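You operate a simulated robot arm through the tools that you are given. There is no shell and no other tool.

The job below is to be done with a simulated robot arm. You get a single attempt, and the scene is never put back.

TASK
Ladle soy sauce over the dumplings and squeeze sauce over the layer cake.
Fine: the two plates at the counter's end; one ladle, one squeeze of the bottle, none spilt; ladle and bottle go back; then slide the blue plate out to the end of the counter. Set down upright: squeeze bottle.
Where things are to end (x, y in the base frame): blue plate within 40 mm of [240, 730].

It is judged by the outcome, as a careful person would: the job done as asked, and still so three seconds after it is handed in. It fails if anything else is knocked over, pushed out of place, dropped, spilled or broken.

THE ROBOT
A 7-joint arm with a fingered hand, fixed in place. Base frame: the origin is at the foot of the arm, x ahead of it, y to its left, z up. Lengths are in mm, angles in degrees, forces in N, time in s.
With the tool pointing down near the work surface it reaches from about 180 to 960 mm from the base axis. Its first joint turns from -115.0 to 115.0 degrees. Payload 5 kg.
Tool frame: the origin (TCP) lies between the finger pads and is the grasp point; the fingertips stand 32 mm ahead of it; z points along the fingers, y is the line along which they close. The gripper opens to 160 mm. The gripper's body begins 89 mm behind the TCP. The gripper is a hand of 4 fingers: y runs from the thumb to the fingers, the wrist lies at [0, 0, -267] in the tool frame, and closing takes about 1.5 s.
Orientation is told as [roll, pitch, yaw] about the base's x, y, z axes, in that order, counted from this pose: with the fingers straight down and closing along the base's y, the tool's x points along the base's -x, its y along +y and its z along -z.

THE INTERFACE
- The arm moves only by the tool step_arm. Its arguments are lists of equal length, an entry for each row: "offset": the shift along the base's x, y, z in units of 250 mm (1.0 is 250 mm), a list of three; "rotation": the turn, a rotation vector about the base's x, y, z in units of 180 degrees (1.0 is 180 degrees), a list of three; "hand": the gripper command, from -1 (shut) to 1 (fully open), values between in proportion. In form: {"offset": [[tx, ty, tz], ...], "rotation": [[ax, ay, az], ...], "hand": [hand, ...]}. A call has 1 to 20 rows; each row is the pose to reach, as a shift and turn from the pose commanded when the call began. A call with a number of a shift or a turn outside -1 to 1 is refused whole. Rows are played at 5 a second. More than 50 mm and 8.6 degrees between two rows, or a gripper value outside its range, and nothing of the call is played. A pose out of reach is approached as far as the arm can. The call stops where the force on the tool passes 40 N (or 10 N more than at its start, if that is more) or the arm is blocked; 0.2 s more then pass. The fingers move at their own pace (about 45 mm/s each) and stop on an object; they squeeze with about 26 N. The grip force told is the motor's: it shows also when the fingers shut on nothing. Time passes only in rows, and 0.2 s behind the last, so rows that repeat a pose let the fingers close. The reply holds the time, the measured pose of the TCP, the force on the tool along the base axes, the opening and the grip force, in the units named above and with some noise, with the torque about the TCP (base axes, N m) and any sound that the robot's microphone picked up.
- Cameras (640 x 400 px; columns grow to the right, rows downward): "scene" is fixed at [399.6, 649.4, 1680.7]; the picture's right is [0.16, 0.99, 0.00], its down [0.25, -0.04, -0.97] and it looks along [-0.96, 0.16, -0.25] (base axes); focal length 214 px, centre (320, 200). "wrist" rides on the gripper at [80, -4, -114] in the tool frame; the picture's right is [0.05, 1.00, 0.00], its down [-0.82, 0.04, -0.58] and it looks along [-0.58, 0.03, 0.82] (tool axes); focal length 265 px, centre (320, 200). There is no depth. A picture from a camera that has moved, and an enlarged one, comes with that camera's place and axes in the base frame and with its lens.
- grab_frame(camera): a new picture of that camera. It takes no simulated time.
- move_column(by): slides the trunk up (or, below 0, down) by that many mm; the arm rides with it, the base frame stays. It gives what a move gives, with no picture.
- set_grasp(shape): the hand has 4 fingers and takes this shape, open, in about a second: jaw (thumb against the fingers, like two jaws); tri (thumb and two fingers); tip (a fingertip pinch); poke (one finger out to press); point (the index stretched); flat (the hand flat); cup (the hand cupped); fist (a fist). The gripper value then closes the fingers along that shape, each until it touches; the sizes above hold for jaw. It gives what a move gives, with no picture.
- inspect(camera, box): a new picture of the part [left, top, right, bottom] of that camera's present view, enlarged. It takes no simulated time.
- finish_job(): hands the job in; it is judged then, once.

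Nothing tells you positions but the pictures and the camera data. Unless the task says otherwise, let go and move clear before handing in.

The tools are called after "Request:" by a JSON object that holds its "fn" and its "kwargs". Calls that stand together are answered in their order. step_arm: Moves the arm, as the interface text tells. Its arguments: {"type":"object","properties":{"offset":{"type":"array"},"rotation":{"type":"array"},"hand":{"type":"array"}},"required":["offset","rotation","hand"]} The other tools are called the same way: move_column (by) slides the trunk up or down; set_grasp (shape) gives the hand a shape; grab_frame (camera) takes a picture; inspect (camera, box) takes an enlarged picture of a part of a camera's view; finish_job () hands the job in.

At the start:

```text
t: 0.0
eef_pos: [161.5, 691.2, 1473.3]
tool_rot: [0.1, 0.1, 0.0]
contact_force: [-0.1, 0.5, 0.1]
ft_torque: [-0.03, 0.01, 0.0]
finger_gap: 159.9
finger_force: 0.0
shape: jaw
trunk travel left (down, up): [-825.0, 165.0]
```

scene: 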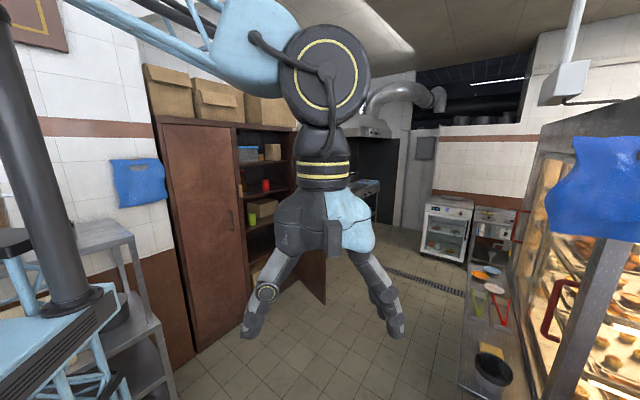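
wrist: 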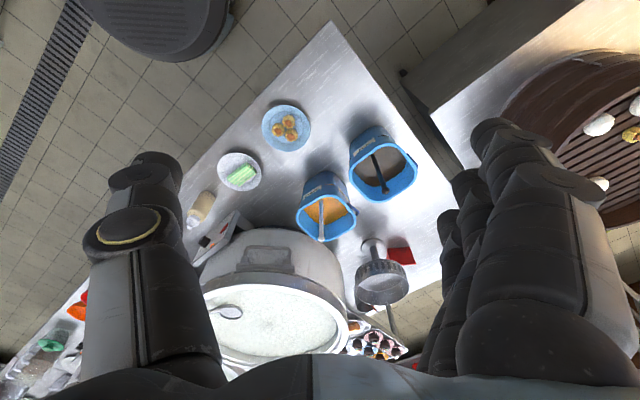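

The wrist camera shows a steel counter below the hand with a blue plate, a white plate, two blue tubs with handles sticking out, a bottle, and a big pot. I'll enlarge the views to tell these apart before moving.

Request:
{"fn": "inspect", "kwargs": {"camera": "wrist", "box": [180, 60, 440, 260]}}

Request:
{"fn": "inspect", "kwargs": {"camera": "wrist", "box": [180, 200, 440, 400]}}

Request:
{"fn": "inspect", "kwargs": {"camera": "scene", "box": [400, 180, 640, 400]}}

```text
2.00 times, centred on (310, 160) of wrist
camera zoom: at [80.8, 686.9, 1587.5], right [-0.05, 1.0, 0.0], down [0.82, 0.04, 0.58], along [0.58, 0.03, -0.82], focal length 531 px, centre (340, 280)
```

zoom: 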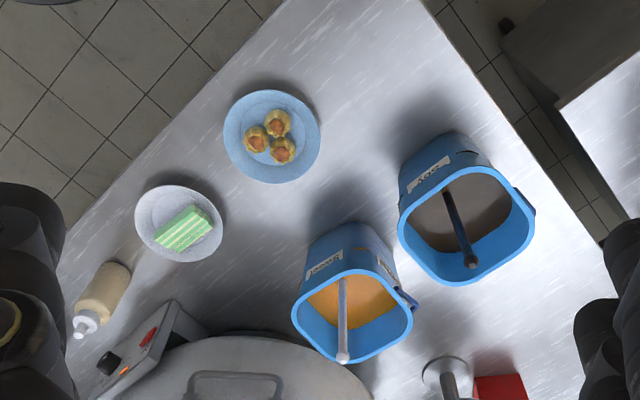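

```text
2.00 times, centred on (310, 300) of wrist
camera zoom: at [80.8, 686.9, 1587.5], right [-0.05, 1.0, 0.0], down [0.82, 0.04, 0.58], along [0.58, 0.03, -0.82], focal length 531 px, centre (340, 0)
```

zoom: 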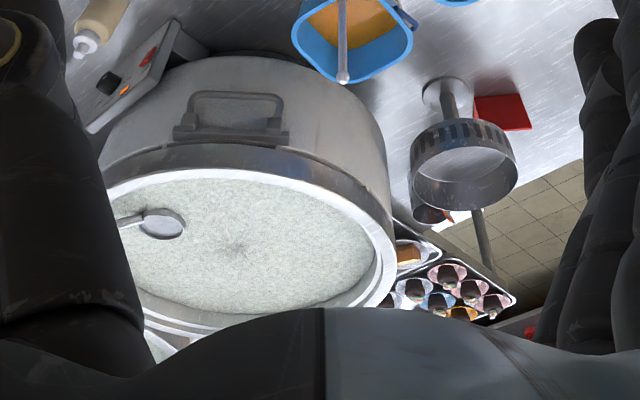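

```text
1.82 times, centred on (520, 290) of scene
camera zoom: at [399.6, 649.4, 1680.7], right [0.16, 0.99, 0.0], down [0.25, -0.04, -0.97], along [-0.96, 0.16, -0.25], focal length 390 px, centre (-44, 36)
```

zoom: 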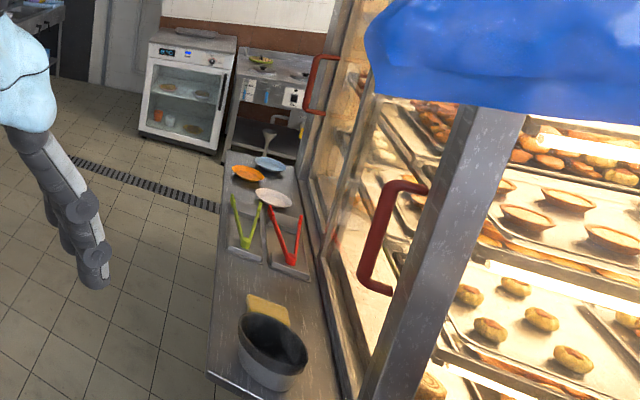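

The "soy" tub is the right blue one and the "sweet" tub the left one. The dumplings are on the blue plate, the green layer cake is on the white plate, and the squeeze bottle lies or stands left of the cake. I'll lower the trunk a bit so I can triangulate heights from a second view.

Request:
{"fn": "move_column", "kwargs": {"by": -200}}

```text
t: 2.2
eef_pos: [162.0, 691.6, 1274.4]
tool_rot: [0.1, 0.0, 0.1]
contact_force: [-0.1, 0.7, 0.0]
ft_torque: [0.01, 0.01, 0.01]
finger_gap: 159.8
finger_force: 0.0
shape: jaw
trunk travel left (down, up): [-625.0, 365.0]
```

The trunk is 200 mm lower and the hand is still clear of the counter. I'll take pictures again for triangulation.

Request:
{"fn": "grab_frame", "kwargs": {"camera": "wrist"}}

Request:
{"fn": "grab_frame", "kwargs": {"camera": "scene"}}

Request:
{"fn": "inspect", "kwargs": {"camera": "wrist", "box": [200, 0, 440, 150]}}

```text
taken
camera wrist: at [80.8, 686.7, 1387.7], right [-0.05, 1.0, 0.0], down [0.82, 0.04, 0.58], along [0.58, 0.03, -0.82], focal length 265 px, centre (320, 200)
```

wrist: 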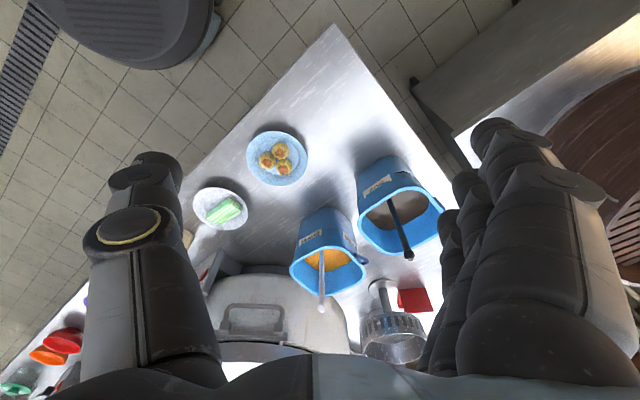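

```text
taken
```

scene: 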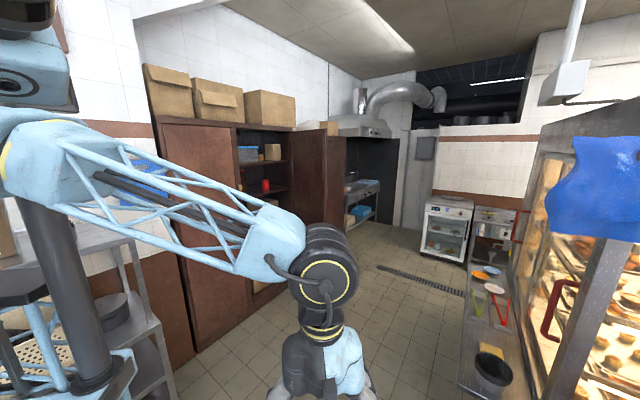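

```text
2.67 times, centred on (320, 75) of wrist
camera zoom: at [80.8, 686.7, 1387.7], right [-0.05, 1.0, 0.0], down [0.82, 0.04, 0.58], along [0.58, 0.03, -0.82], focal length 708 px, centre (320, 533)
```

zoom: 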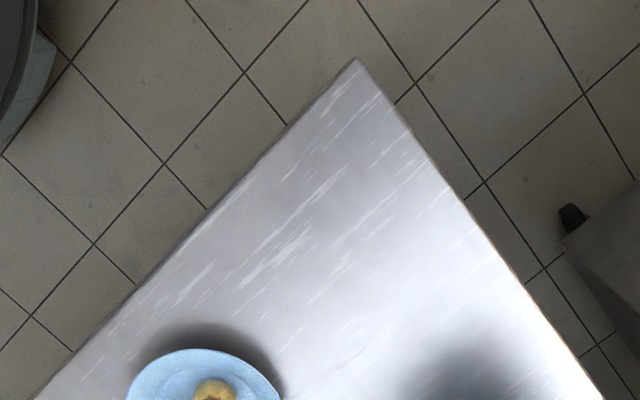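

Triangulation puts the blue plate near (367, 602) with the counter at z of about 810, and the soy ladle's handle end near (414, 857, 1068). I'll move the hand sideways to look at the soy tub more directly.

Request:
{"fn": "step_arm", "kwargs": {"offset": [[0, 0.16, 0], [0, 0.32, 0], [0, 0.48, 0], [0, 0.6, 0], [0, 0.6, 0]], "rotation": [[0, 0, 0], [0, 0, 0], [0, 0, 0], [0, 0, 0], [0, 0, 0]], "hand": [1, 1, 1, 1, 1]}}

```text
t: 3.4
eef_pos: [160.2, 840.9, 1273.8]
tool_rot: [0.0, 0.2, 0.0]
contact_force: [-0.3, 0.0, -0.2]
ft_torque: [0.02, 0.0, 0.02]
finger_gap: 159.7
finger_force: 0.0
shape: jaw
trunk travel left (down, up): [-625.0, 365.0]
```

The hand is now beside the soy tub's y line, still high. I'll take close looks at the tubs, then the plates.

Request:
{"fn": "grab_frame", "kwargs": {"camera": "wrist"}}

Request:
{"fn": "inspect", "kwargs": {"camera": "wrist", "box": [220, 120, 420, 320]}}

Request:
{"fn": "inspect", "kwargs": {"camera": "wrist", "box": [120, 80, 320, 280]}}

```text
taken
camera wrist: at [80.3, 836.8, 1387.9], right [-0.05, 1.0, 0.0], down [0.82, 0.04, 0.58], along [0.58, 0.03, -0.82], focal length 265 px, centre (320, 200)
```

wrist: 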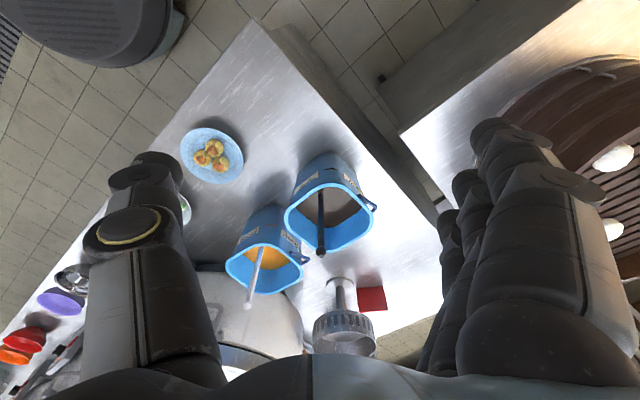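

```text
2.00 times, centred on (320, 220) of wrist
camera zoom: at [80.3, 836.8, 1387.9], right [-0.05, 1.0, 0.0], down [0.82, 0.04, 0.58], along [0.58, 0.03, -0.82], focal length 531 px, centre (320, 160)
```

zoom: 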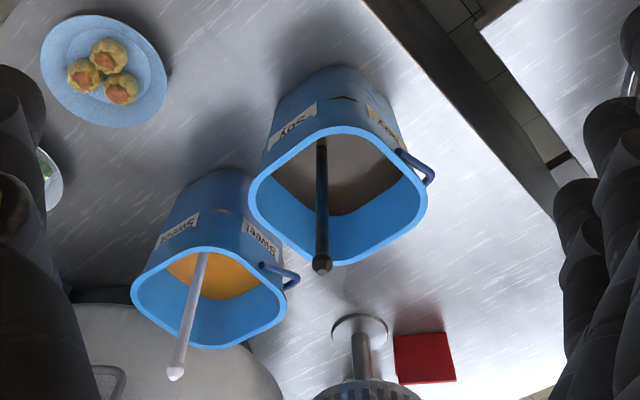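

```text
2.00 times, centred on (220, 180) of wrist
camera zoom: at [80.3, 836.8, 1387.9], right [-0.05, 1.0, 0.0], down [0.82, 0.04, 0.58], along [0.58, 0.03, -0.82], focal length 531 px, centre (520, 240)
```

zoom: 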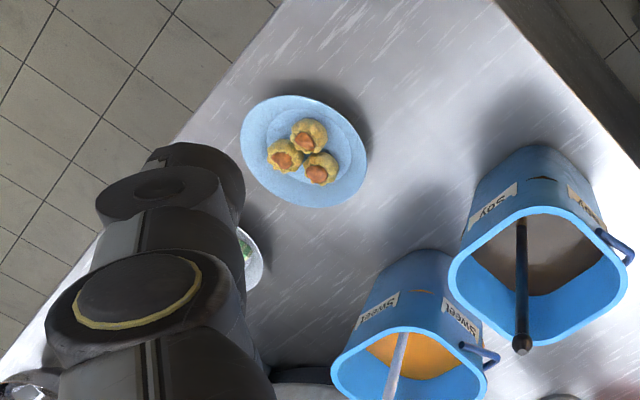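

The rods stand vertical. The soy tub's rim centre is near (427, 875, 959) with the ladle rod at (414, 857), and the sweet tub is near (588, 731). I want a horizontal hand with the camera on top for both the ladle and the bottle, so I'll rehearse that orientation here in free air.

Request:
{"fn": "step_arm", "kwargs": {"offset": [[0, 0, 0], [0, 0, 0], [0, 0, 0], [0, 0, 0], [0, 0, 0], [0, 0, 0], [0, 0, 0], [0, 0, 0], [0, 0, 0], [0, 0, 0], [0, 0, 0], [0, 0, 0], [0, 0, 0], [0, 0, 0], [0, 0, 0], [0, 0, 0], [0, 0, 0], [0, 0, 0], [0, 0, 0]], "rotation": [[0.027, 0.017, -0.027], [0.054, 0.034, -0.054], [0.081, 0.051, -0.081], [0.108, 0.068, -0.108], [0.134, 0.085, -0.134], [0.161, 0.102, -0.161], [0.188, 0.119, -0.188], [0.215, 0.136, -0.215], [0.242, 0.153, -0.242], [0.269, 0.171, -0.269], [0.296, 0.188, -0.296], [0.323, 0.205, -0.323], [0.35, 0.222, -0.35], [0.376, 0.239, -0.376], [0.403, 0.256, -0.403], [0.43, 0.273, -0.43], [0.457, 0.29, -0.457], [0.484, 0.307, -0.484], [0.484, 0.307, -0.484]], "hand": [1, 1, 1, 1, 1, 1, 1, 1, 1, 1, 1, 1, 1, 1, 1, 1, 1, 1, 1]}}

```text
t: 7.4
eef_pos: [161.3, 842.2, 1274.4]
tool_rot: [51.4, 89.7, -63.6]
contact_force: [-0.5, 0.2, 0.6]
ft_torque: [0.03, 0.0, 0.01]
finger_gap: 160.0
finger_force: 0.1
shape: jaw
trunk travel left (down, up): [-625.0, 365.0]
```

The hand reached the horizontal orientation without trouble. I'll check both cameras from here.

Request:
{"fn": "grab_frame", "kwargs": {"camera": "wrist"}}

Request:
{"fn": "grab_frame", "kwargs": {"camera": "scene"}}

```text
taken
camera wrist: at [109.3, 739.5, 1354.5], right [0.91, -0.42, 0.06], down [-0.2, -0.54, -0.81], along [0.37, 0.72, -0.58], focal length 265 px, centre (320, 200)
```

wrist: 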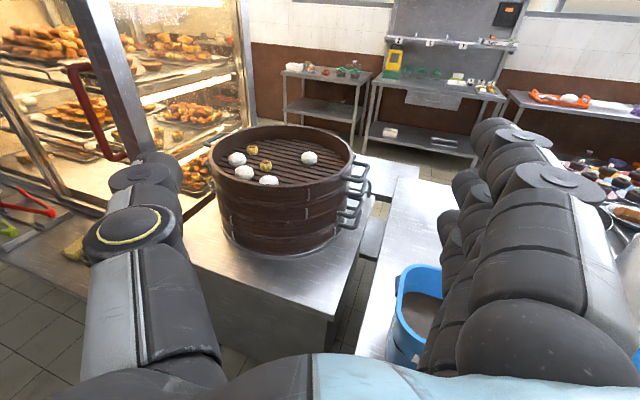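

```text
taken
```

scene: 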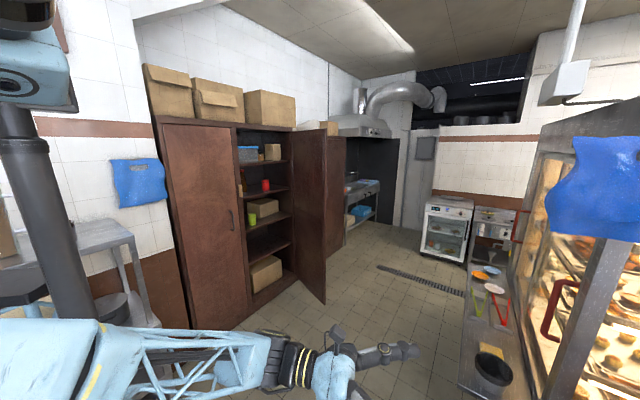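

Both cameras confirm the camera-up horizontal pose. Next I'll test how far the hand rolls about its pointing axis, still in free air, since pouring and inverting the bottle both need that.

Request:
{"fn": "step_arm", "kwargs": {"offset": [[0, 0, 0], [0, 0, 0], [0, 0, 0], [0, 0, 0], [0, 0, 0], [0, 0, 0], [0, 0, 0], [0, 0, 0], [0, 0, 0], [0, 0, 0], [0, 0, 0], [0, 0, 0], [0, 0, 0], [0, 0, 0], [0, 0, 0], [0, 0, 0], [0, 0, 0], [0, 0, 0]], "rotation": [[0.019, 0.04, 0], [0.038, 0.079, 0], [0.057, 0.119, 0], [0.076, 0.158, 0], [0.095, 0.198, 0], [0.114, 0.238, 0], [0.133, 0.277, 0], [0.152, 0.317, 0], [0.171, 0.356, 0], [0.19, 0.396, 0], [0.209, 0.436, 0], [0.228, 0.475, 0], [0.247, 0.515, 0], [0.266, 0.554, 0], [0.285, 0.594, 0], [0.304, 0.634, 0], [0.323, 0.673, 0], [0.323, 0.673, 0]], "hand": [1, 1, 1, 1, 1, 1, 1, 1, 1, 1, 1, 1, 1, 1, 1, 1, 1, 1]}}

Request:
{"fn": "grab_frame", "kwargs": {"camera": "wrist"}}

```text
t: 11.2
eef_pos: [161.6, 839.5, 1273.2]
tool_rot: [-90.8, -44.1, 154.6]
contact_force: [-0.4, 0.2, -0.1]
ft_torque: [0.02, 0.01, -0.01]
finger_gap: 159.6
finger_force: 0.0
shape: jaw
trunk travel left (down, up): [-625.0, 365.0]
```

```text
taken
camera wrist: at [166.2, 712.6, 1219.8], right [-0.59, 0.3, -0.75], down [-0.81, -0.26, 0.53], along [-0.03, 0.92, 0.39], focal length 265 px, centre (320, 200)
```

wrist: 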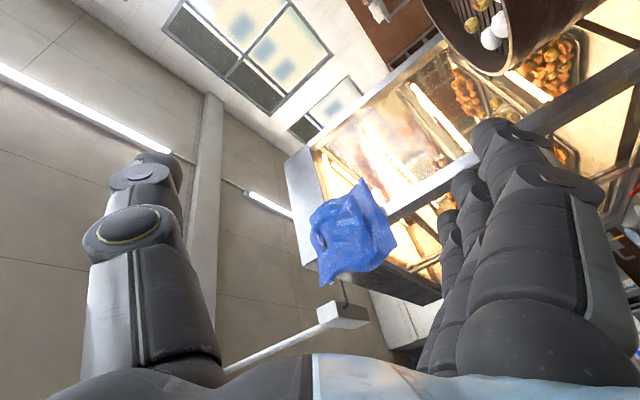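

The +135° roll is fully reachable. I'll roll back to level and then test the other direction.

Request:
{"fn": "step_arm", "kwargs": {"offset": [[0, 0, 0], [0, 0, 0], [0, 0, 0], [0, 0, 0], [0, 0, 0], [0, 0, 0], [0, 0, 0], [0, 0, 0], [0, 0, 0], [0, 0, 0], [0, 0, 0], [0, 0, 0], [0, 0, 0], [0, 0, 0], [0, 0, 0], [0, 0, 0], [0, 0, 0]], "rotation": [[-0.019, -0.04, 0], [-0.038, -0.079, 0], [-0.057, -0.119, 0], [-0.076, -0.158, 0], [-0.095, -0.198, 0], [-0.114, -0.238, 0], [-0.133, -0.277, 0], [-0.152, -0.317, 0], [-0.171, -0.356, 0], [-0.19, -0.396, 0], [-0.209, -0.436, 0], [-0.228, -0.475, 0], [-0.247, -0.515, 0], [-0.266, -0.554, 0], [-0.285, -0.594, 0], [-0.304, -0.634, 0], [-0.323, -0.673, 0]], "hand": [1, 1, 1, 1, 1, 1, 1, 1, 1, 1, 1, 1, 1, 1, 1, 1, 1]}}

Request:
{"fn": "step_arm", "kwargs": {"offset": [[0, 0, 0], [0, 0, 0], [0, 0, 0], [0, 0, 0], [0, 0, 0], [0, 0, 0], [0, 0, 0], [0, 0, 0], [0, 0, 0], [0, 0, 0], [0, 0, 0], [0, 0, 0], [0, 0, 0], [0, 0, 0], [0, 0, 0], [0, 0, 0], [0, 0, 0], [0, 0, 0]], "rotation": [[-0.019, -0.04, 0], [-0.038, -0.079, 0], [-0.057, -0.119, 0], [-0.076, -0.158, 0], [-0.095, -0.198, 0], [-0.114, -0.238, 0], [-0.133, -0.277, 0], [-0.152, -0.317, 0], [-0.171, -0.356, 0], [-0.19, -0.396, 0], [-0.209, -0.436, 0], [-0.228, -0.475, 0], [-0.247, -0.515, 0], [-0.266, -0.554, 0], [-0.285, -0.594, 0], [-0.304, -0.634, 0], [-0.323, -0.673, 0], [-0.323, -0.673, 0]], "hand": [1, 1, 1, 1, 1, 1, 1, 1, 1, 1, 1, 1, 1, 1, 1, 1, 1, 1]}}

Request:
{"fn": "grab_frame", "kwargs": {"camera": "wrist"}}

```text
t: 14.8
eef_pos: [161.1, 842.1, 1274.5]
tool_rot: [60.9, 89.5, -53.9]
contact_force: [-0.4, 0.2, -0.8]
ft_torque: [0.01, 0.02, -0.01]
finger_gap: 159.8
finger_force: 0.0
shape: jaw
trunk travel left (down, up): [-625.0, 365.0]
```

```text
t: 18.6
eef_pos: [160.4, 840.7, 1272.9]
tool_rot: [89.5, -44.7, -25.9]
contact_force: [0.0, -0.6, 0.4]
ft_torque: [-0.01, 0.02, 0.03]
finger_gap: 160.1
finger_force: 0.0
shape: jaw
trunk travel left (down, up): [-625.0, 365.0]
```

```text
taken
camera wrist: at [62.3, 762.3, 1215.0], right [-0.66, 0.33, 0.67], down [0.24, -0.76, 0.61], along [0.71, 0.56, 0.42], focal length 265 px, centre (320, 200)
```

wrist: 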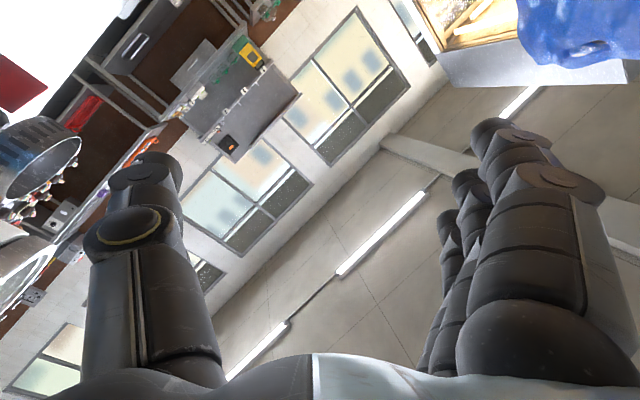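

Both roll directions work. I'll return to level and then look at the ladle and soy tub from this side.

Request:
{"fn": "step_arm", "kwargs": {"offset": [[0, 0, 0], [0, 0, 0], [0, 0, 0], [0, 0, 0], [0, 0, 0], [0, 0, 0], [0, 0, 0], [0, 0, 0], [0, 0, 0], [0, 0, 0], [0, 0, 0], [0, 0, 0], [0, 0, 0], [0, 0, 0], [0, 0, 0], [0, 0, 0], [0, 0, 0], [0, 0, 0]], "rotation": [[0.019, 0.04, 0], [0.038, 0.079, 0], [0.057, 0.119, 0], [0.076, 0.158, 0], [0.095, 0.198, 0], [0.114, 0.238, 0], [0.133, 0.277, 0], [0.152, 0.317, 0], [0.171, 0.356, 0], [0.19, 0.396, 0], [0.209, 0.436, 0], [0.228, 0.475, 0], [0.247, 0.515, 0], [0.266, 0.554, 0], [0.285, 0.594, 0], [0.304, 0.634, 0], [0.323, 0.673, 0], [0.323, 0.673, 0]], "hand": [1, 1, 1, 1, 1, 1, 1, 1, 1, 1, 1, 1, 1, 1, 1, 1, 1, 1]}}

Request:
{"fn": "step_arm", "kwargs": {"offset": [[0.12, -0.08, 0], [0.24, -0.16, 0], [0.36, -0.24, 0], [0.48, -0.32, 0], [0.6, -0.4, 0], [0.7, -0.48, 0], [0.8, -0.56, 0], [0.86, -0.64, 0], [0.86, -0.64, 0]], "rotation": [[0, 0, 0], [0, 0, 0], [0, 0, 0], [0, 0, 0], [0, 0, 0], [0, 0, 0], [0, 0, 0], [0, 0, 0], [0, 0, 0]], "hand": [1, 1, 1, 1, 1, 1, 1, 1, 1]}}

Request:
{"fn": "grab_frame", "kwargs": {"camera": "wrist"}}

Request:
{"fn": "inspect", "kwargs": {"camera": "wrist", "box": [190, 100, 430, 350]}}

```text
t: 22.4
eef_pos: [161.1, 841.0, 1273.1]
tool_rot: [43.8, 89.8, -71.1]
contact_force: [0.3, 0.2, 0.2]
ft_torque: [0.0, -0.07, 0.03]
finger_gap: 159.7
finger_force: 0.1
shape: jaw
trunk travel left (down, up): [-625.0, 365.0]
```

```text
t: 24.4
eef_pos: [376.5, 681.8, 1273.0]
tool_rot: [53.9, 89.6, -61.0]
contact_force: [0.8, 0.3, -0.7]
ft_torque: [-0.02, -0.02, 0.01]
finger_gap: 159.9
finger_force: 0.0
shape: jaw
trunk travel left (down, up): [-625.0, 365.0]
```

```text
taken
camera wrist: at [324.3, 579.8, 1354.5], right [0.91, -0.42, 0.06], down [-0.2, -0.55, -0.81], along [0.37, 0.72, -0.58], focal length 265 px, centre (320, 200)
```

wrist: 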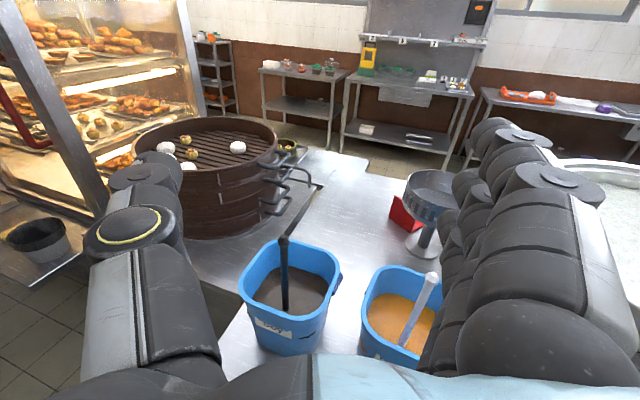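

```text
1.60 times, centred on (310, 225) of wrist
camera zoom: at [324.3, 579.8, 1354.5], right [0.91, -0.42, 0.06], down [-0.2, -0.55, -0.81], along [0.37, 0.72, -0.58], focal length 425 px, centre (336, 160)
```

zoom: 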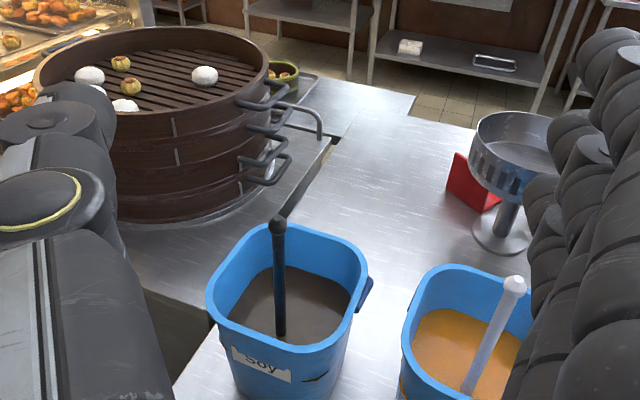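

The ladle rod stands vertical at about (413, 858), its knob is at z of about 1068, and the soy surface is near 882. I'll descend to a pre-grasp spot roughly 130 mm short of the rod, with the hand above the rim.

Request:
{"fn": "step_arm", "kwargs": {"offset": [[-0.01, 0.02, -0.1], [-0.02, 0.05, -0.2], [-0.03, 0.07, -0.3], [-0.04, 0.1, -0.4], [-0.045, 0.12, -0.5], [-0.05, 0.14, -0.6], [-0.06, 0.16, -0.7], [-0.07, 0.18, -0.8], [-0.078, 0.2, -0.9], [-0.078, 0.22, -0.98], [-0.078, 0.236, -1.0], [-0.078, 0.236, -1.0]], "rotation": [[0, 0, 0], [0, 0, 0], [0, 0, 0], [0, 0, 0], [0, 0, 0], [0, 0, 0], [0, 0, 0], [0, 0, 0], [0, 0, 0], [0, 0, 0], [0, 0, 0], [0, 0, 0]], "hand": [1, 1, 1, 1, 1, 1, 1, 1, 1, 1, 1, 1]}}

Request:
{"fn": "grab_frame", "kwargs": {"camera": "wrist"}}

Request:
{"fn": "grab_frame", "kwargs": {"camera": "scene"}}

```text
t: 27.0
eef_pos: [356.2, 740.5, 1021.2]
tool_rot: [54.7, 89.6, -60.3]
contact_force: [-0.3, -0.2, -0.5]
ft_torque: [0.02, -0.03, 0.0]
finger_gap: 160.1
finger_force: 0.0
shape: jaw
trunk travel left (down, up): [-625.0, 365.0]
```

```text
taken
camera wrist: at [304.5, 638.8, 1104.4], right [0.91, -0.42, 0.06], down [-0.2, -0.55, -0.81], along [0.37, 0.72, -0.58], focal length 265 px, centre (320, 200)
```

wrist: 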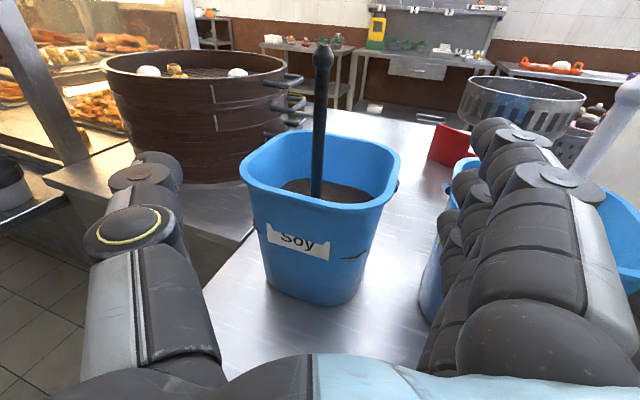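

```text
taken
```

scene: 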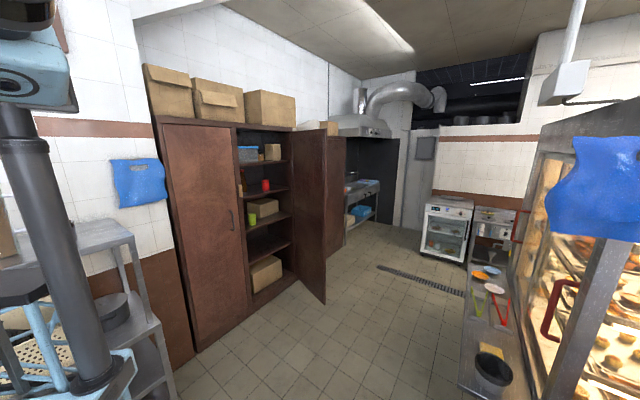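

The rod is aligned with the hand, about 125 mm ahead, and the scene view shows nothing obstructed. I'll advance straight onto it with the fingers open.

Request:
{"fn": "step_arm", "kwargs": {"offset": [[0.035, 0.074, 0], [0.07, 0.148, 0], [0.105, 0.222, 0], [0.14, 0.296, 0], [0.175, 0.37, 0], [0.208, 0.444, 0], [0.208, 0.444, 0]], "rotation": [[0, 0, 0], [0, 0, 0], [0, 0, 0], [0, 0, 0], [0, 0, 0], [0, 0, 0], [0, 0, 0]], "hand": [1, 1, 1, 1, 1, 1, 1]}}

Request:
{"fn": "grab_frame", "kwargs": {"camera": "wrist"}}

```text
t: 28.6
eef_pos: [409.3, 851.8, 1023.8]
tool_rot: [53.7, 89.7, -61.4]
contact_force: [0.3, 0.0, 1.1]
ft_torque: [-0.02, 0.02, -0.02]
finger_gap: 159.9
finger_force: 0.2
shape: jaw
trunk travel left (down, up): [-625.0, 365.0]
```

```text
taken
camera wrist: at [357.5, 750.3, 1104.8], right [0.91, -0.42, 0.06], down [-0.2, -0.55, -0.81], along [0.37, 0.72, -0.58], focal length 265 px, centre (320, 200)
```

wrist: 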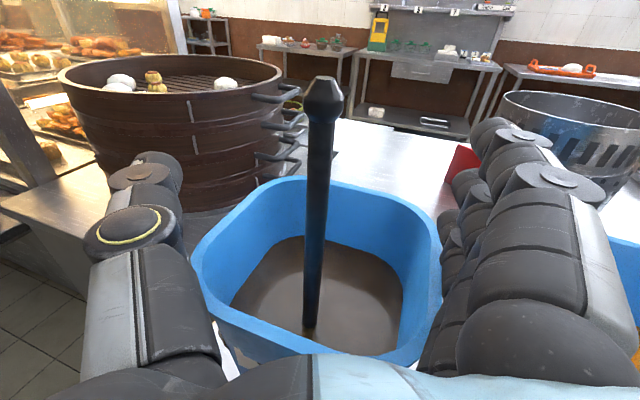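

The rod passes exactly through the picture centre, so it sits at the grasp point. I'll close the fingers on it.

Request:
{"fn": "step_arm", "kwargs": {"offset": [[0.004, 0.009, 0], [0.004, 0.009, 0], [0.004, 0.009, 0], [0.004, 0.009, 0], [0.004, 0.009, 0], [0.004, 0.009, 0], [0.004, 0.009, 0], [0.004, 0.009, 0], [0.004, 0.009, 0], [0.004, 0.009, 0], [0.004, 0.009, 0], [0.004, 0.009, 0]], "rotation": [[0, 0, 0], [0, 0, 0], [0, 0, 0], [0, 0, 0], [0, 0, 0], [0, 0, 0], [0, 0, 0], [0, 0, 0], [0, 0, 0], [0, 0, 0], [0, 0, 0], [0, 0, 0]], "hand": [-1, -1, -1, -1, -1, -1, -1, -1, -1, -1, -1, -1]}}

Request:
{"fn": "grab_frame", "kwargs": {"camera": "wrist"}}

```text
t: 31.2
eef_pos: [410.4, 853.9, 1023.9]
tool_rot: [53.1, 89.6, -61.9]
contact_force: [0.2, -0.3, 0.1]
ft_torque: [0.03, 0.0, 0.01]
finger_gap: 0.1
finger_force: 26.0
shape: jaw
trunk travel left (down, up): [-625.0, 365.0]
```

```text
taken
camera wrist: at [358.0, 752.0, 1104.5], right [0.91, -0.42, 0.06], down [-0.2, -0.55, -0.81], along [0.37, 0.72, -0.58], focal length 265 px, centre (320, 200)
```

wrist: 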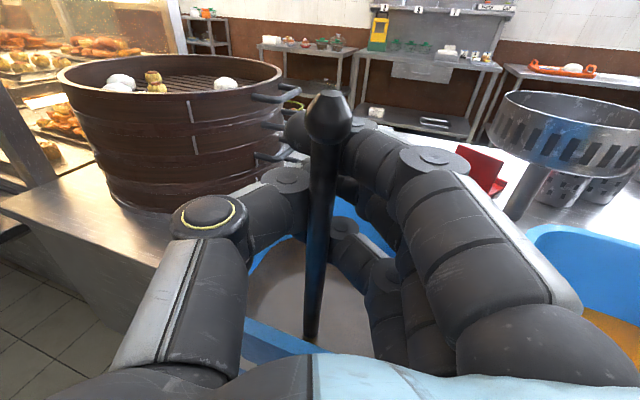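

The gap reads 0, so the fingers shut past the rod. It seems to have been squeezed back towards the palm instead of gripped. I'll enlarge the view before doing anything else.

Request:
{"fn": "inspect", "kwargs": {"camera": "wrist", "box": [220, 80, 460, 360]}}

```text
1.43 times, centred on (340, 220) of wrist
camera zoom: at [358.0, 752.0, 1104.5], right [0.91, -0.42, 0.06], down [-0.2, -0.55, -0.81], along [0.37, 0.72, -0.58], focal length 379 px, centre (291, 171)
```

zoom: 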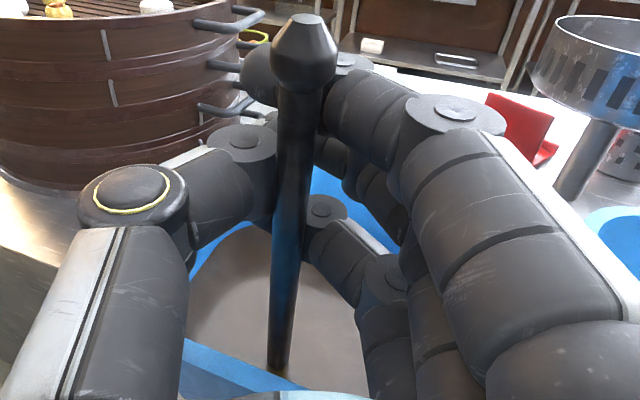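

The fingertips closed just beyond the rod, so the ladle now leans about 3° towards the palm and isn't gripped. I'll open partway and watch what the rod does.

Request:
{"fn": "step_arm", "kwargs": {"offset": [[0, 0, 0], [0, 0, 0], [0, 0, 0], [0, 0, 0], [0, 0, 0]], "rotation": [[0, 0, 0], [0, 0, 0], [0, 0, 0], [0, 0, 0], [0, 0, 0]], "hand": [-0.7, -0.5, -0.3, -0.3, -0.3]}}

Request:
{"fn": "grab_frame", "kwargs": {"camera": "wrist"}}

```text
t: 32.4
eef_pos: [410.5, 852.8, 1022.7]
tool_rot: [53.4, 89.6, -61.7]
contact_force: [-0.4, -0.1, 1.1]
ft_torque: [0.03, 0.0, -0.02]
finger_gap: 55.5
finger_force: 0.0
shape: jaw
trunk travel left (down, up): [-625.0, 365.0]
```

```text
taken
camera wrist: at [358.0, 752.0, 1104.5], right [0.91, -0.42, 0.06], down [-0.2, -0.55, -0.81], along [0.37, 0.72, -0.58], focal length 265 px, centre (320, 200)
```

wrist: 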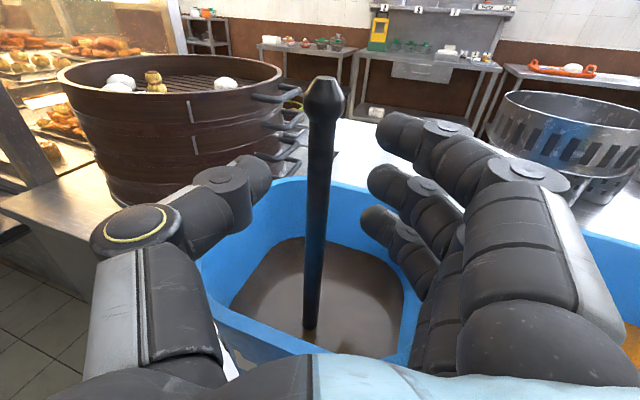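

The ladle swung back upright by itself. In jaw shape the fingertips meet first, which wedges a thin rod out of the grip. I'll back off and look at the other hand shapes in free air to find one that holds a 12 mm rod.

Request:
{"fn": "step_arm", "kwargs": {"offset": [[-0.035, -0.074, 0], [-0.07, -0.148, 0], [-0.105, -0.222, 0], [-0.14, -0.296, 0], [-0.175, -0.37, 0], [-0.209, -0.447, 0], [-0.245, -0.523, 0], [-0.28, -0.6, 0]], "rotation": [[0, 0, 0], [0, 0, 0], [0, 0, 0], [0, 0, 0], [0, 0, 0], [0, 0, 0], [0, 0, 0], [0, 0, 0]], "hand": [0, 0.3, 0.5, 0.5, 0.5, 0.5, 0.5, 0.5]}}

Request:
{"fn": "set_grasp", "kwargs": {"shape": "tip"}}

Request:
{"fn": "grab_frame", "kwargs": {"camera": "wrist"}}

Request:
{"fn": "step_arm", "kwargs": {"offset": [[0, 0, 0], [0, 0, 0], [0, 0, 0], [0, 0, 0], [0, 0, 0], [0, 0, 0], [0, 0, 0], [0, 0, 0], [0, 0, 0], [0, 0, 0]], "rotation": [[0, 0, 0], [0, 0, 0], [0, 0, 0], [0, 0, 0], [0, 0, 0], [0, 0, 0], [0, 0, 0], [0, 0, 0], [0, 0, 0], [0, 0, 0]], "hand": [-1, -1, -1, -1, -1, -1, -1, -1, -1, -1]}}

Request:
{"fn": "grab_frame", "kwargs": {"camera": "wrist"}}

```text
t: 34.2
eef_pos: [340.3, 703.8, 1023.8]
tool_rot: [62.7, 89.6, -52.2]
contact_force: [-0.5, -0.1, 0.9]
ft_torque: [-0.01, 0.02, -0.01]
finger_gap: 119.6
finger_force: 0.0
shape: jaw
trunk travel left (down, up): [-625.0, 365.0]
```

```text
t: 35.1
eef_pos: [340.8, 703.9, 1023.5]
tool_rot: [54.1, 89.5, -60.8]
contact_force: [0.0, -0.3, -0.4]
ft_torque: [-0.01, -0.02, 0.03]
finger_gap: 159.9
finger_force: 0.0
shape: tip
trunk travel left (down, up): [-625.0, 365.0]
```

```text
taken
camera wrist: at [287.8, 602.4, 1104.7], right [0.91, -0.42, 0.06], down [-0.2, -0.55, -0.81], along [0.37, 0.72, -0.58], focal length 265 px, centre (320, 200)
```

wrist: 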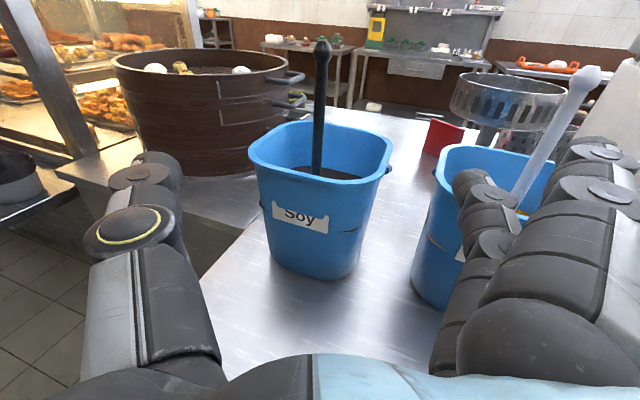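

```text
t: 37.3
eef_pos: [339.5, 704.1, 1023.5]
tool_rot: [53.9, 89.5, -61.1]
contact_force: [0.0, 0.1, -0.1]
ft_torque: [0.0, -0.01, -0.01]
finger_gap: 0.1
finger_force: 21.8
shape: tip
trunk travel left (down, up): [-625.0, 365.0]
```

```text
taken
camera wrist: at [287.8, 602.2, 1104.8], right [0.91, -0.42, 0.06], down [-0.2, -0.55, -0.81], along [0.37, 0.72, -0.58], focal length 265 px, centre (320, 200)
```

wrist: 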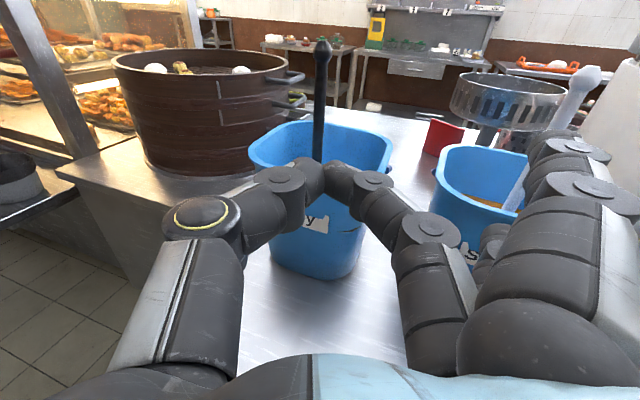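

In the tip shape the fingertips meet about 31 mm ahead of the TCP, so in jaw a thin rod has to sit right at the tips. I'll also check fist and tri, since a wrap-around hold may be firmer for pouring.

Request:
{"fn": "set_grasp", "kwargs": {"shape": "fist"}}

Request:
{"fn": "grab_frame", "kwargs": {"camera": "wrist"}}

Request:
{"fn": "step_arm", "kwargs": {"offset": [[0, 0, 0], [0, 0, 0], [0, 0, 0], [0, 0, 0], [0, 0, 0], [0, 0, 0], [0, 0, 0], [0, 0, 0], [0, 0, 0], [0, 0, 0]], "rotation": [[0, 0, 0], [0, 0, 0], [0, 0, 0], [0, 0, 0], [0, 0, 0], [0, 0, 0], [0, 0, 0], [0, 0, 0], [0, 0, 0], [0, 0, 0]], "hand": [-1, -1, -1, -1, -1, -1, -1, -1, -1, -1]}}

Request:
{"fn": "grab_frame", "kwargs": {"camera": "wrist"}}

Request:
{"fn": "set_grasp", "kwargs": {"shape": "tri"}}

Request:
{"fn": "step_arm", "kwargs": {"offset": [[0, 0, 0], [0, 0, 0], [0, 0, 0], [0, 0, 0], [0, 0, 0], [0, 0, 0], [0, 0, 0], [0, 0, 0], [0, 0, 0], [0, 0, 0]], "rotation": [[0, 0, 0], [0, 0, 0], [0, 0, 0], [0, 0, 0], [0, 0, 0], [0, 0, 0], [0, 0, 0], [0, 0, 0], [0, 0, 0], [0, 0, 0]], "hand": [-1, -1, -1, -1, -1, -1, -1, -1, -1, -1]}}

Request:
{"fn": "grab_frame", "kwargs": {"camera": "wrist"}}

```text
t: 38.2
eef_pos: [339.4, 703.9, 1023.0]
tool_rot: [53.9, 89.6, -61.0]
contact_force: [0.0, -0.9, 0.9]
ft_torque: [-0.01, 0.0, 0.03]
finger_gap: 0.0
finger_force: 0.0
shape: fist
trunk travel left (down, up): [-625.0, 365.0]
```

```text
taken
camera wrist: at [287.8, 602.2, 1104.8], right [0.91, -0.42, 0.06], down [-0.2, -0.55, -0.81], along [0.37, 0.72, -0.58], focal length 265 px, centre (320, 200)
```

wrist: 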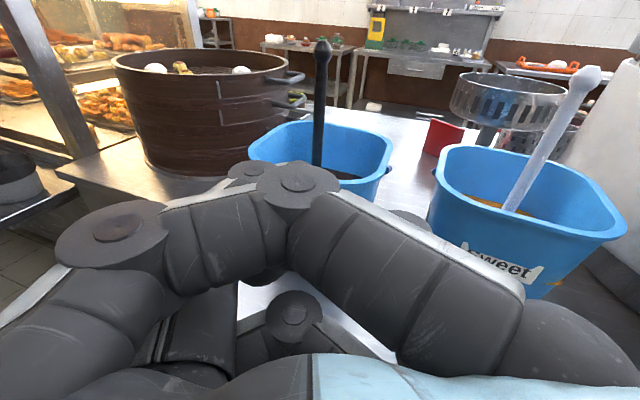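

```text
t: 40.4
eef_pos: [340.5, 704.0, 1023.6]
tool_rot: [53.9, 89.6, -61.0]
contact_force: [0.9, -0.4, -0.9]
ft_torque: [0.02, -0.01, 0.01]
finger_gap: 0.0
finger_force: 0.1
shape: fist
trunk travel left (down, up): [-625.0, 365.0]
```

```text
taken
camera wrist: at [287.7, 602.3, 1104.7], right [0.91, -0.42, 0.06], down [-0.2, -0.55, -0.81], along [0.37, 0.72, -0.58], focal length 265 px, centre (320, 200)
```

wrist: 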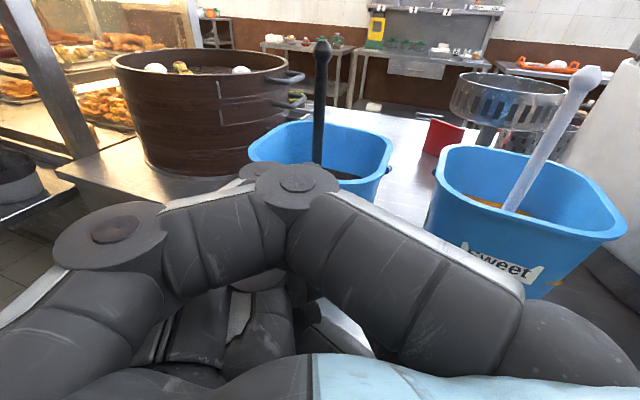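

```text
t: 41.3
eef_pos: [341.1, 703.8, 1023.0]
tool_rot: [53.6, 89.6, -61.4]
contact_force: [0.2, 0.4, -0.2]
ft_torque: [-0.01, -0.01, 0.03]
finger_gap: 159.9
finger_force: 0.1
shape: tri
trunk travel left (down, up): [-625.0, 365.0]
```

```text
t: 43.5
eef_pos: [341.5, 704.7, 1023.7]
tool_rot: [53.8, 89.6, -61.1]
contact_force: [0.5, -1.2, 0.5]
ft_torque: [-0.01, -0.01, 0.03]
finger_gap: 0.0
finger_force: 21.8
shape: tri
trunk travel left (down, up): [-625.0, 365.0]
```

```text
taken
camera wrist: at [287.8, 602.2, 1104.7], right [0.91, -0.42, 0.06], down [-0.2, -0.55, -0.81], along [0.37, 0.72, -0.58], focal length 265 px, centre (320, 200)
```

wrist: 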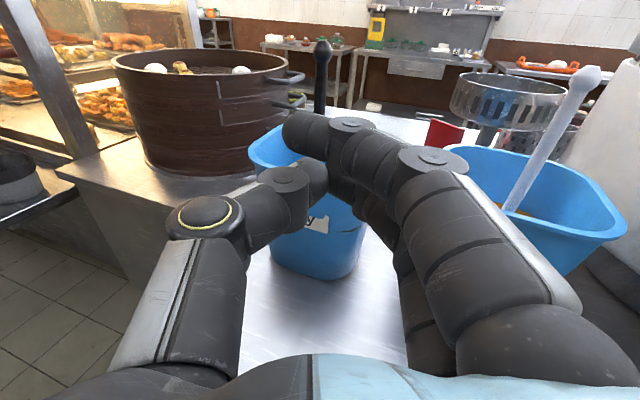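

Fist closes empty, so jaw it is, with the rod about 20 mm ahead of the TCP at the fingertip pads. I'll set jaw and re-approach.

Request:
{"fn": "set_grasp", "kwargs": {"shape": "jaw"}}

Request:
{"fn": "step_arm", "kwargs": {"offset": [[0.035, 0.077, -0.005], [0.07, 0.154, -0.01], [0.105, 0.231, -0.02], [0.14, 0.308, -0.02], [0.176, 0.385, -0.02], [0.212, 0.462, -0.02], [0.2476, 0.54, -0.02], [0.2476, 0.54, -0.02]], "rotation": [[0, 0, 0], [0, 0, 0], [0, 0, 0], [0, 0, 0], [0, 0, 0], [0, 0, 0], [0, 0, 0], [0, 0, 0]], "hand": [1, 1, 0.6, 0.2, 0, 0, 0, 0]}}

Request:
{"fn": "grab_frame", "kwargs": {"camera": "wrist"}}

```text
t: 44.4
eef_pos: [339.7, 703.5, 1023.3]
tool_rot: [53.9, 89.5, -61.1]
contact_force: [-0.8, 0.4, 0.1]
ft_torque: [0.0, 0.01, -0.01]
finger_gap: 160.3
finger_force: 0.1
shape: jaw
trunk travel left (down, up): [-625.0, 365.0]
```

```text
t: 46.2
eef_pos: [402.9, 839.1, 1018.0]
tool_rot: [50.1, 89.6, -64.7]
contact_force: [0.1, -0.7, 0.1]
ft_torque: [-0.01, -0.02, -0.02]
finger_gap: 80.8
finger_force: 0.0
shape: jaw
trunk travel left (down, up): [-625.0, 365.0]
```

```text
taken
camera wrist: at [350.6, 737.3, 1099.4], right [0.91, -0.42, 0.06], down [-0.2, -0.55, -0.81], along [0.37, 0.72, -0.58], focal length 265 px, centre (320, 200)
```

wrist: 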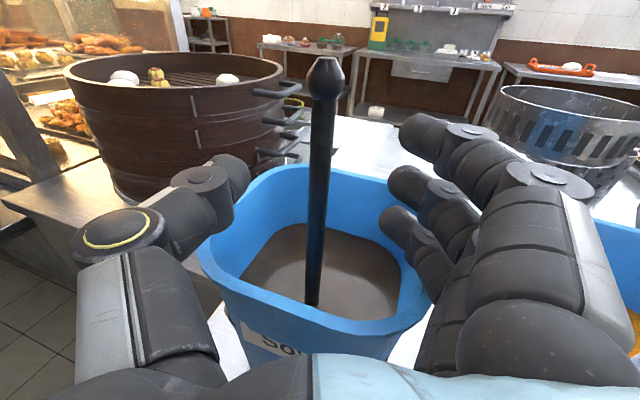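

The rod is centred and now about 20 mm ahead of the TCP. I'll close again.

Request:
{"fn": "step_arm", "kwargs": {"offset": [[0, 0, 0], [0, 0, 0], [0, 0, 0], [0, 0, 0], [0, 0, 0], [0, 0, 0], [0, 0, 0], [0, 0, 0]], "rotation": [[0, 0, 0], [0, 0, 0], [0, 0, 0], [0, 0, 0], [0, 0, 0], [0, 0, 0], [0, 0, 0], [0, 0, 0]], "hand": [-1, -1, -1, -1, -1, -1, -1, -1]}}

Request:
{"fn": "grab_frame", "kwargs": {"camera": "wrist"}}

Request:
{"fn": "inspect", "kwargs": {"camera": "wrist", "box": [220, 40, 460, 340]}}

```text
t: 48.0
eef_pos: [402.8, 838.6, 1018.9]
tool_rot: [52.6, 89.6, -62.3]
contact_force: [0.6, -0.3, -0.5]
ft_torque: [0.01, -0.04, 0.01]
finger_gap: 7.0
finger_force: 26.5
shape: jaw
trunk travel left (down, up): [-625.0, 365.0]
```

```text
taken
camera wrist: at [350.4, 737.2, 1099.5], right [0.91, -0.42, 0.06], down [-0.2, -0.55, -0.81], along [0.37, 0.72, -0.58], focal length 265 px, centre (320, 200)
```

wrist: 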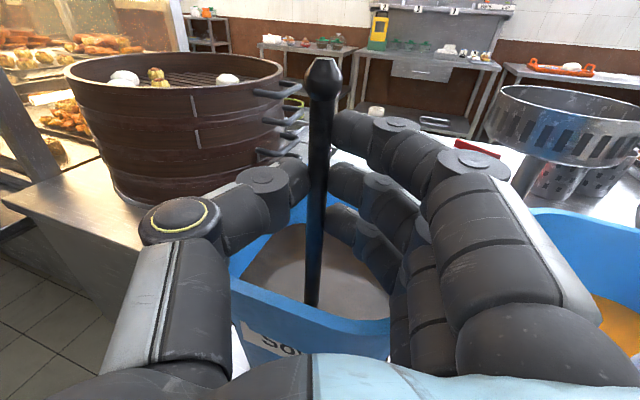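

```text
1.33 times, centred on (340, 190) of wrist
camera zoom: at [350.4, 737.2, 1099.5], right [0.91, -0.42, 0.06], down [-0.2, -0.55, -0.81], along [0.37, 0.72, -0.58], focal length 354 px, centre (293, 213)
```

zoom: 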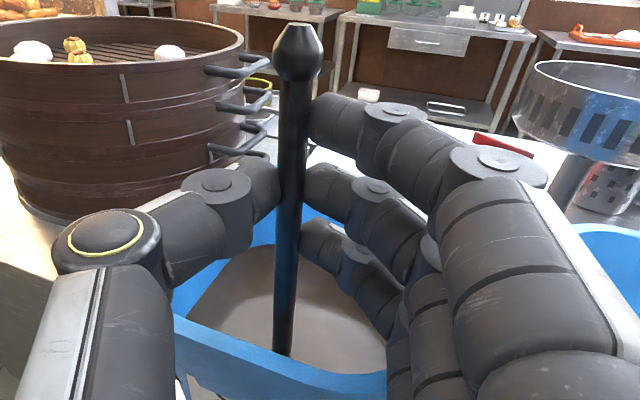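

Now the gap is 7 mm with 26 N, and the rod is pinched by the thumb and three fingers and still vertical. I'll lift slowly, straight up.

Request:
{"fn": "step_arm", "kwargs": {"offset": [[0, 0, 0.02], [0, 0, 0.05], [0, 0, 0.08], [0, 0, 0.12], [0, 0, 0.16], [0, 0, 0.2], [0, 0, 0.2]], "rotation": [[0, 0, 0], [0, 0, 0], [0, 0, 0], [0, 0, 0], [0, 0, 0], [0, 0, 0], [0, 0, 0]], "hand": [-1, -1, -1, -1, -1, -1, -1]}}

Request:
{"fn": "grab_frame", "kwargs": {"camera": "wrist"}}

```text
t: 49.6
eef_pos: [401.8, 838.7, 1068.9]
tool_rot: [51.3, 89.5, -63.8]
contact_force: [0.1, -0.6, -1.0]
ft_torque: [-0.02, 0.03, 0.01]
finger_gap: 7.1
finger_force: 25.9
shape: jaw
trunk travel left (down, up): [-625.0, 365.0]
```

```text
taken
camera wrist: at [349.9, 737.3, 1149.7], right [0.91, -0.42, 0.06], down [-0.2, -0.55, -0.81], along [0.37, 0.72, -0.58], focal length 265 px, centre (320, 200)
```

wrist: 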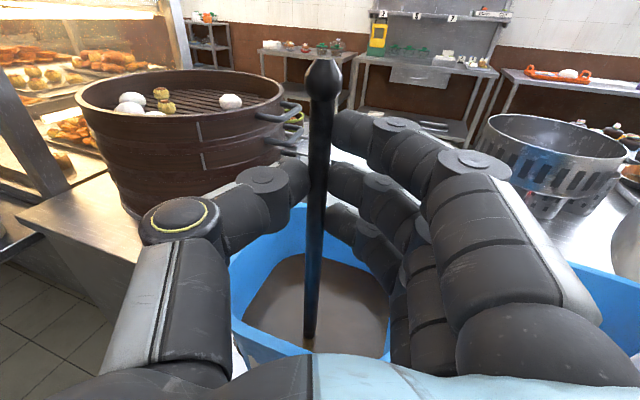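

The ladle rises with the hand and isn't slipping. I'll lift further, slowly, until the bowl shows.

Request:
{"fn": "step_arm", "kwargs": {"offset": [[0, 0, 0.05], [0, 0, 0.1], [0, 0, 0.15], [0, 0, 0.2], [0, 0, 0.25], [0, 0, 0.3], [0, 0, 0.3]], "rotation": [[0, 0, 0], [0, 0, 0], [0, 0, 0], [0, 0, 0], [0, 0, 0], [0, 0, 0], [0, 0, 0]], "hand": [-1, -1, -1, -1, -1, -1, -1]}}

Request:
{"fn": "grab_frame", "kwargs": {"camera": "wrist"}}

```text
t: 51.2
eef_pos: [402.2, 838.6, 1143.8]
tool_rot: [51.6, 89.7, -63.4]
contact_force: [-0.2, -0.3, -1.5]
ft_torque: [-0.03, 0.03, 0.03]
finger_gap: 6.8
finger_force: 25.9
shape: jaw
trunk travel left (down, up): [-625.0, 365.0]
```

```text
taken
camera wrist: at [350.2, 737.0, 1225.0], right [0.91, -0.42, 0.06], down [-0.2, -0.55, -0.81], along [0.37, 0.72, -0.58], focal length 265 px, centre (320, 200)
```

wrist: 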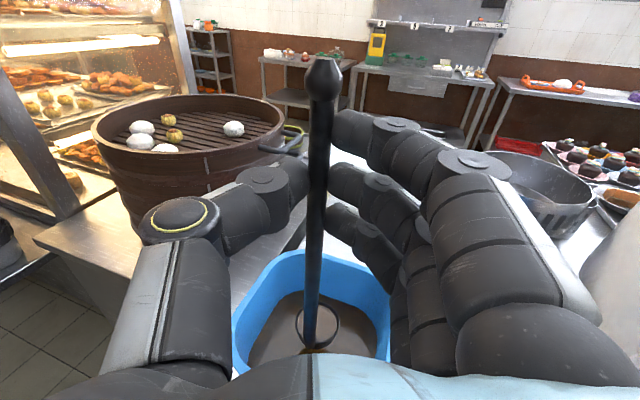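

Request:
{"fn": "inspect", "kwargs": {"camera": "wrist", "box": [240, 250, 400, 370]}}

```text
3.33 times, centred on (320, 310) of wrist
camera zoom: at [350.2, 737.0, 1225.0], right [0.91, -0.42, 0.06], down [-0.2, -0.55, -0.81], along [0.37, 0.72, -0.58], focal length 885 px, centre (320, -167)
```

zoom: 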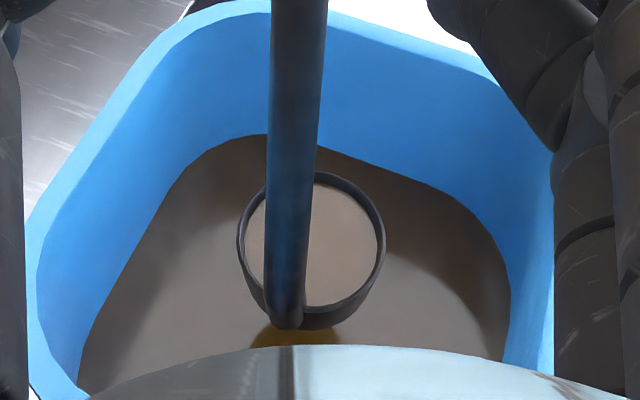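

The bowl is about 48 mm wide on the far side of the rod, roughly 200 mm below the TCP, and it looks full. I'll lift it clear above the rim and pause over the tub to let it drip.

Request:
{"fn": "step_arm", "kwargs": {"offset": [[0, 0, 0.05], [0, 0, 0.1], [0, 0, 0.15], [0, 0, 0.2], [0, 0, 0.25], [0, 0, 0.3], [0, 0, 0.34], [0, 0, 0.36], [0, 0, 0.36], [0, 0, 0.36], [0, 0, 0.36], [0, 0, 0.36], [0, 0, 0.36]], "rotation": [[0, 0, 0], [0, 0, 0], [0, 0, 0], [0, 0, 0], [0, 0, 0], [0, 0, 0], [0, 0, 0], [0, 0, 0], [0, 0, 0], [0, 0, 0], [0, 0, 0], [0, 0, 0], [0, 0, 0]], "hand": [-1, -1, -1, -1, -1, -1, -1, -1, -1, -1, -1, -1, -1]}}

Request:
{"fn": "grab_frame", "kwargs": {"camera": "wrist"}}

Request:
{"fn": "inspect", "kwargs": {"camera": "wrist", "box": [240, 250, 400, 370]}}

```text
t: 54.0
eef_pos: [402.2, 839.4, 1233.6]
tool_rot: [52.5, 89.6, -62.4]
contact_force: [0.3, -0.4, -0.3]
ft_torque: [-0.02, 0.04, 0.03]
finger_gap: 6.9
finger_force: 26.2
shape: jaw
trunk travel left (down, up): [-625.0, 365.0]
```

```text
taken
camera wrist: at [350.0, 736.9, 1314.4], right [0.91, -0.42, 0.06], down [-0.2, -0.55, -0.81], along [0.37, 0.72, -0.58], focal length 265 px, centre (320, 200)
```

wrist: 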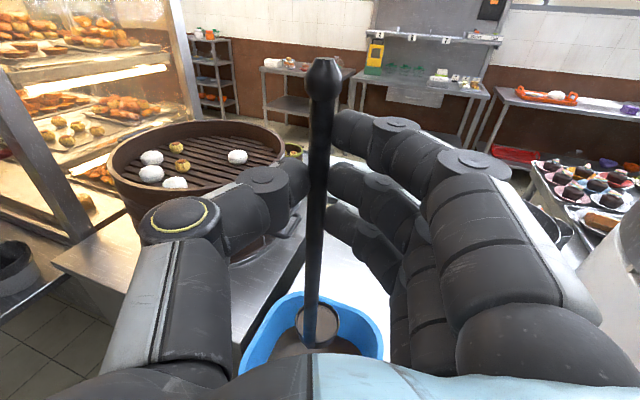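

```text
3.33 times, centred on (320, 310) of wrist
camera zoom: at [350.0, 736.9, 1314.4], right [0.91, -0.42, 0.06], down [-0.2, -0.55, -0.81], along [0.37, 0.72, -0.58], focal length 885 px, centre (320, -167)
```

zoom: 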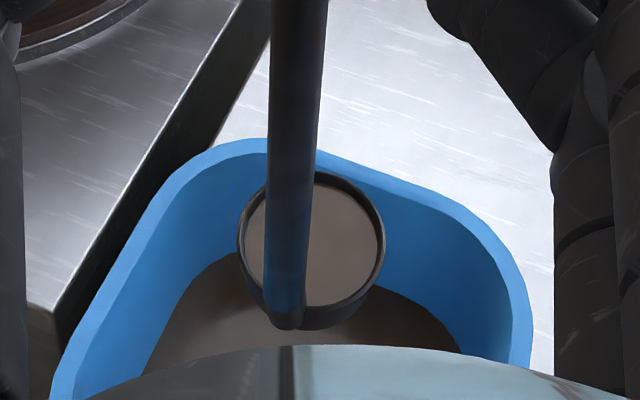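

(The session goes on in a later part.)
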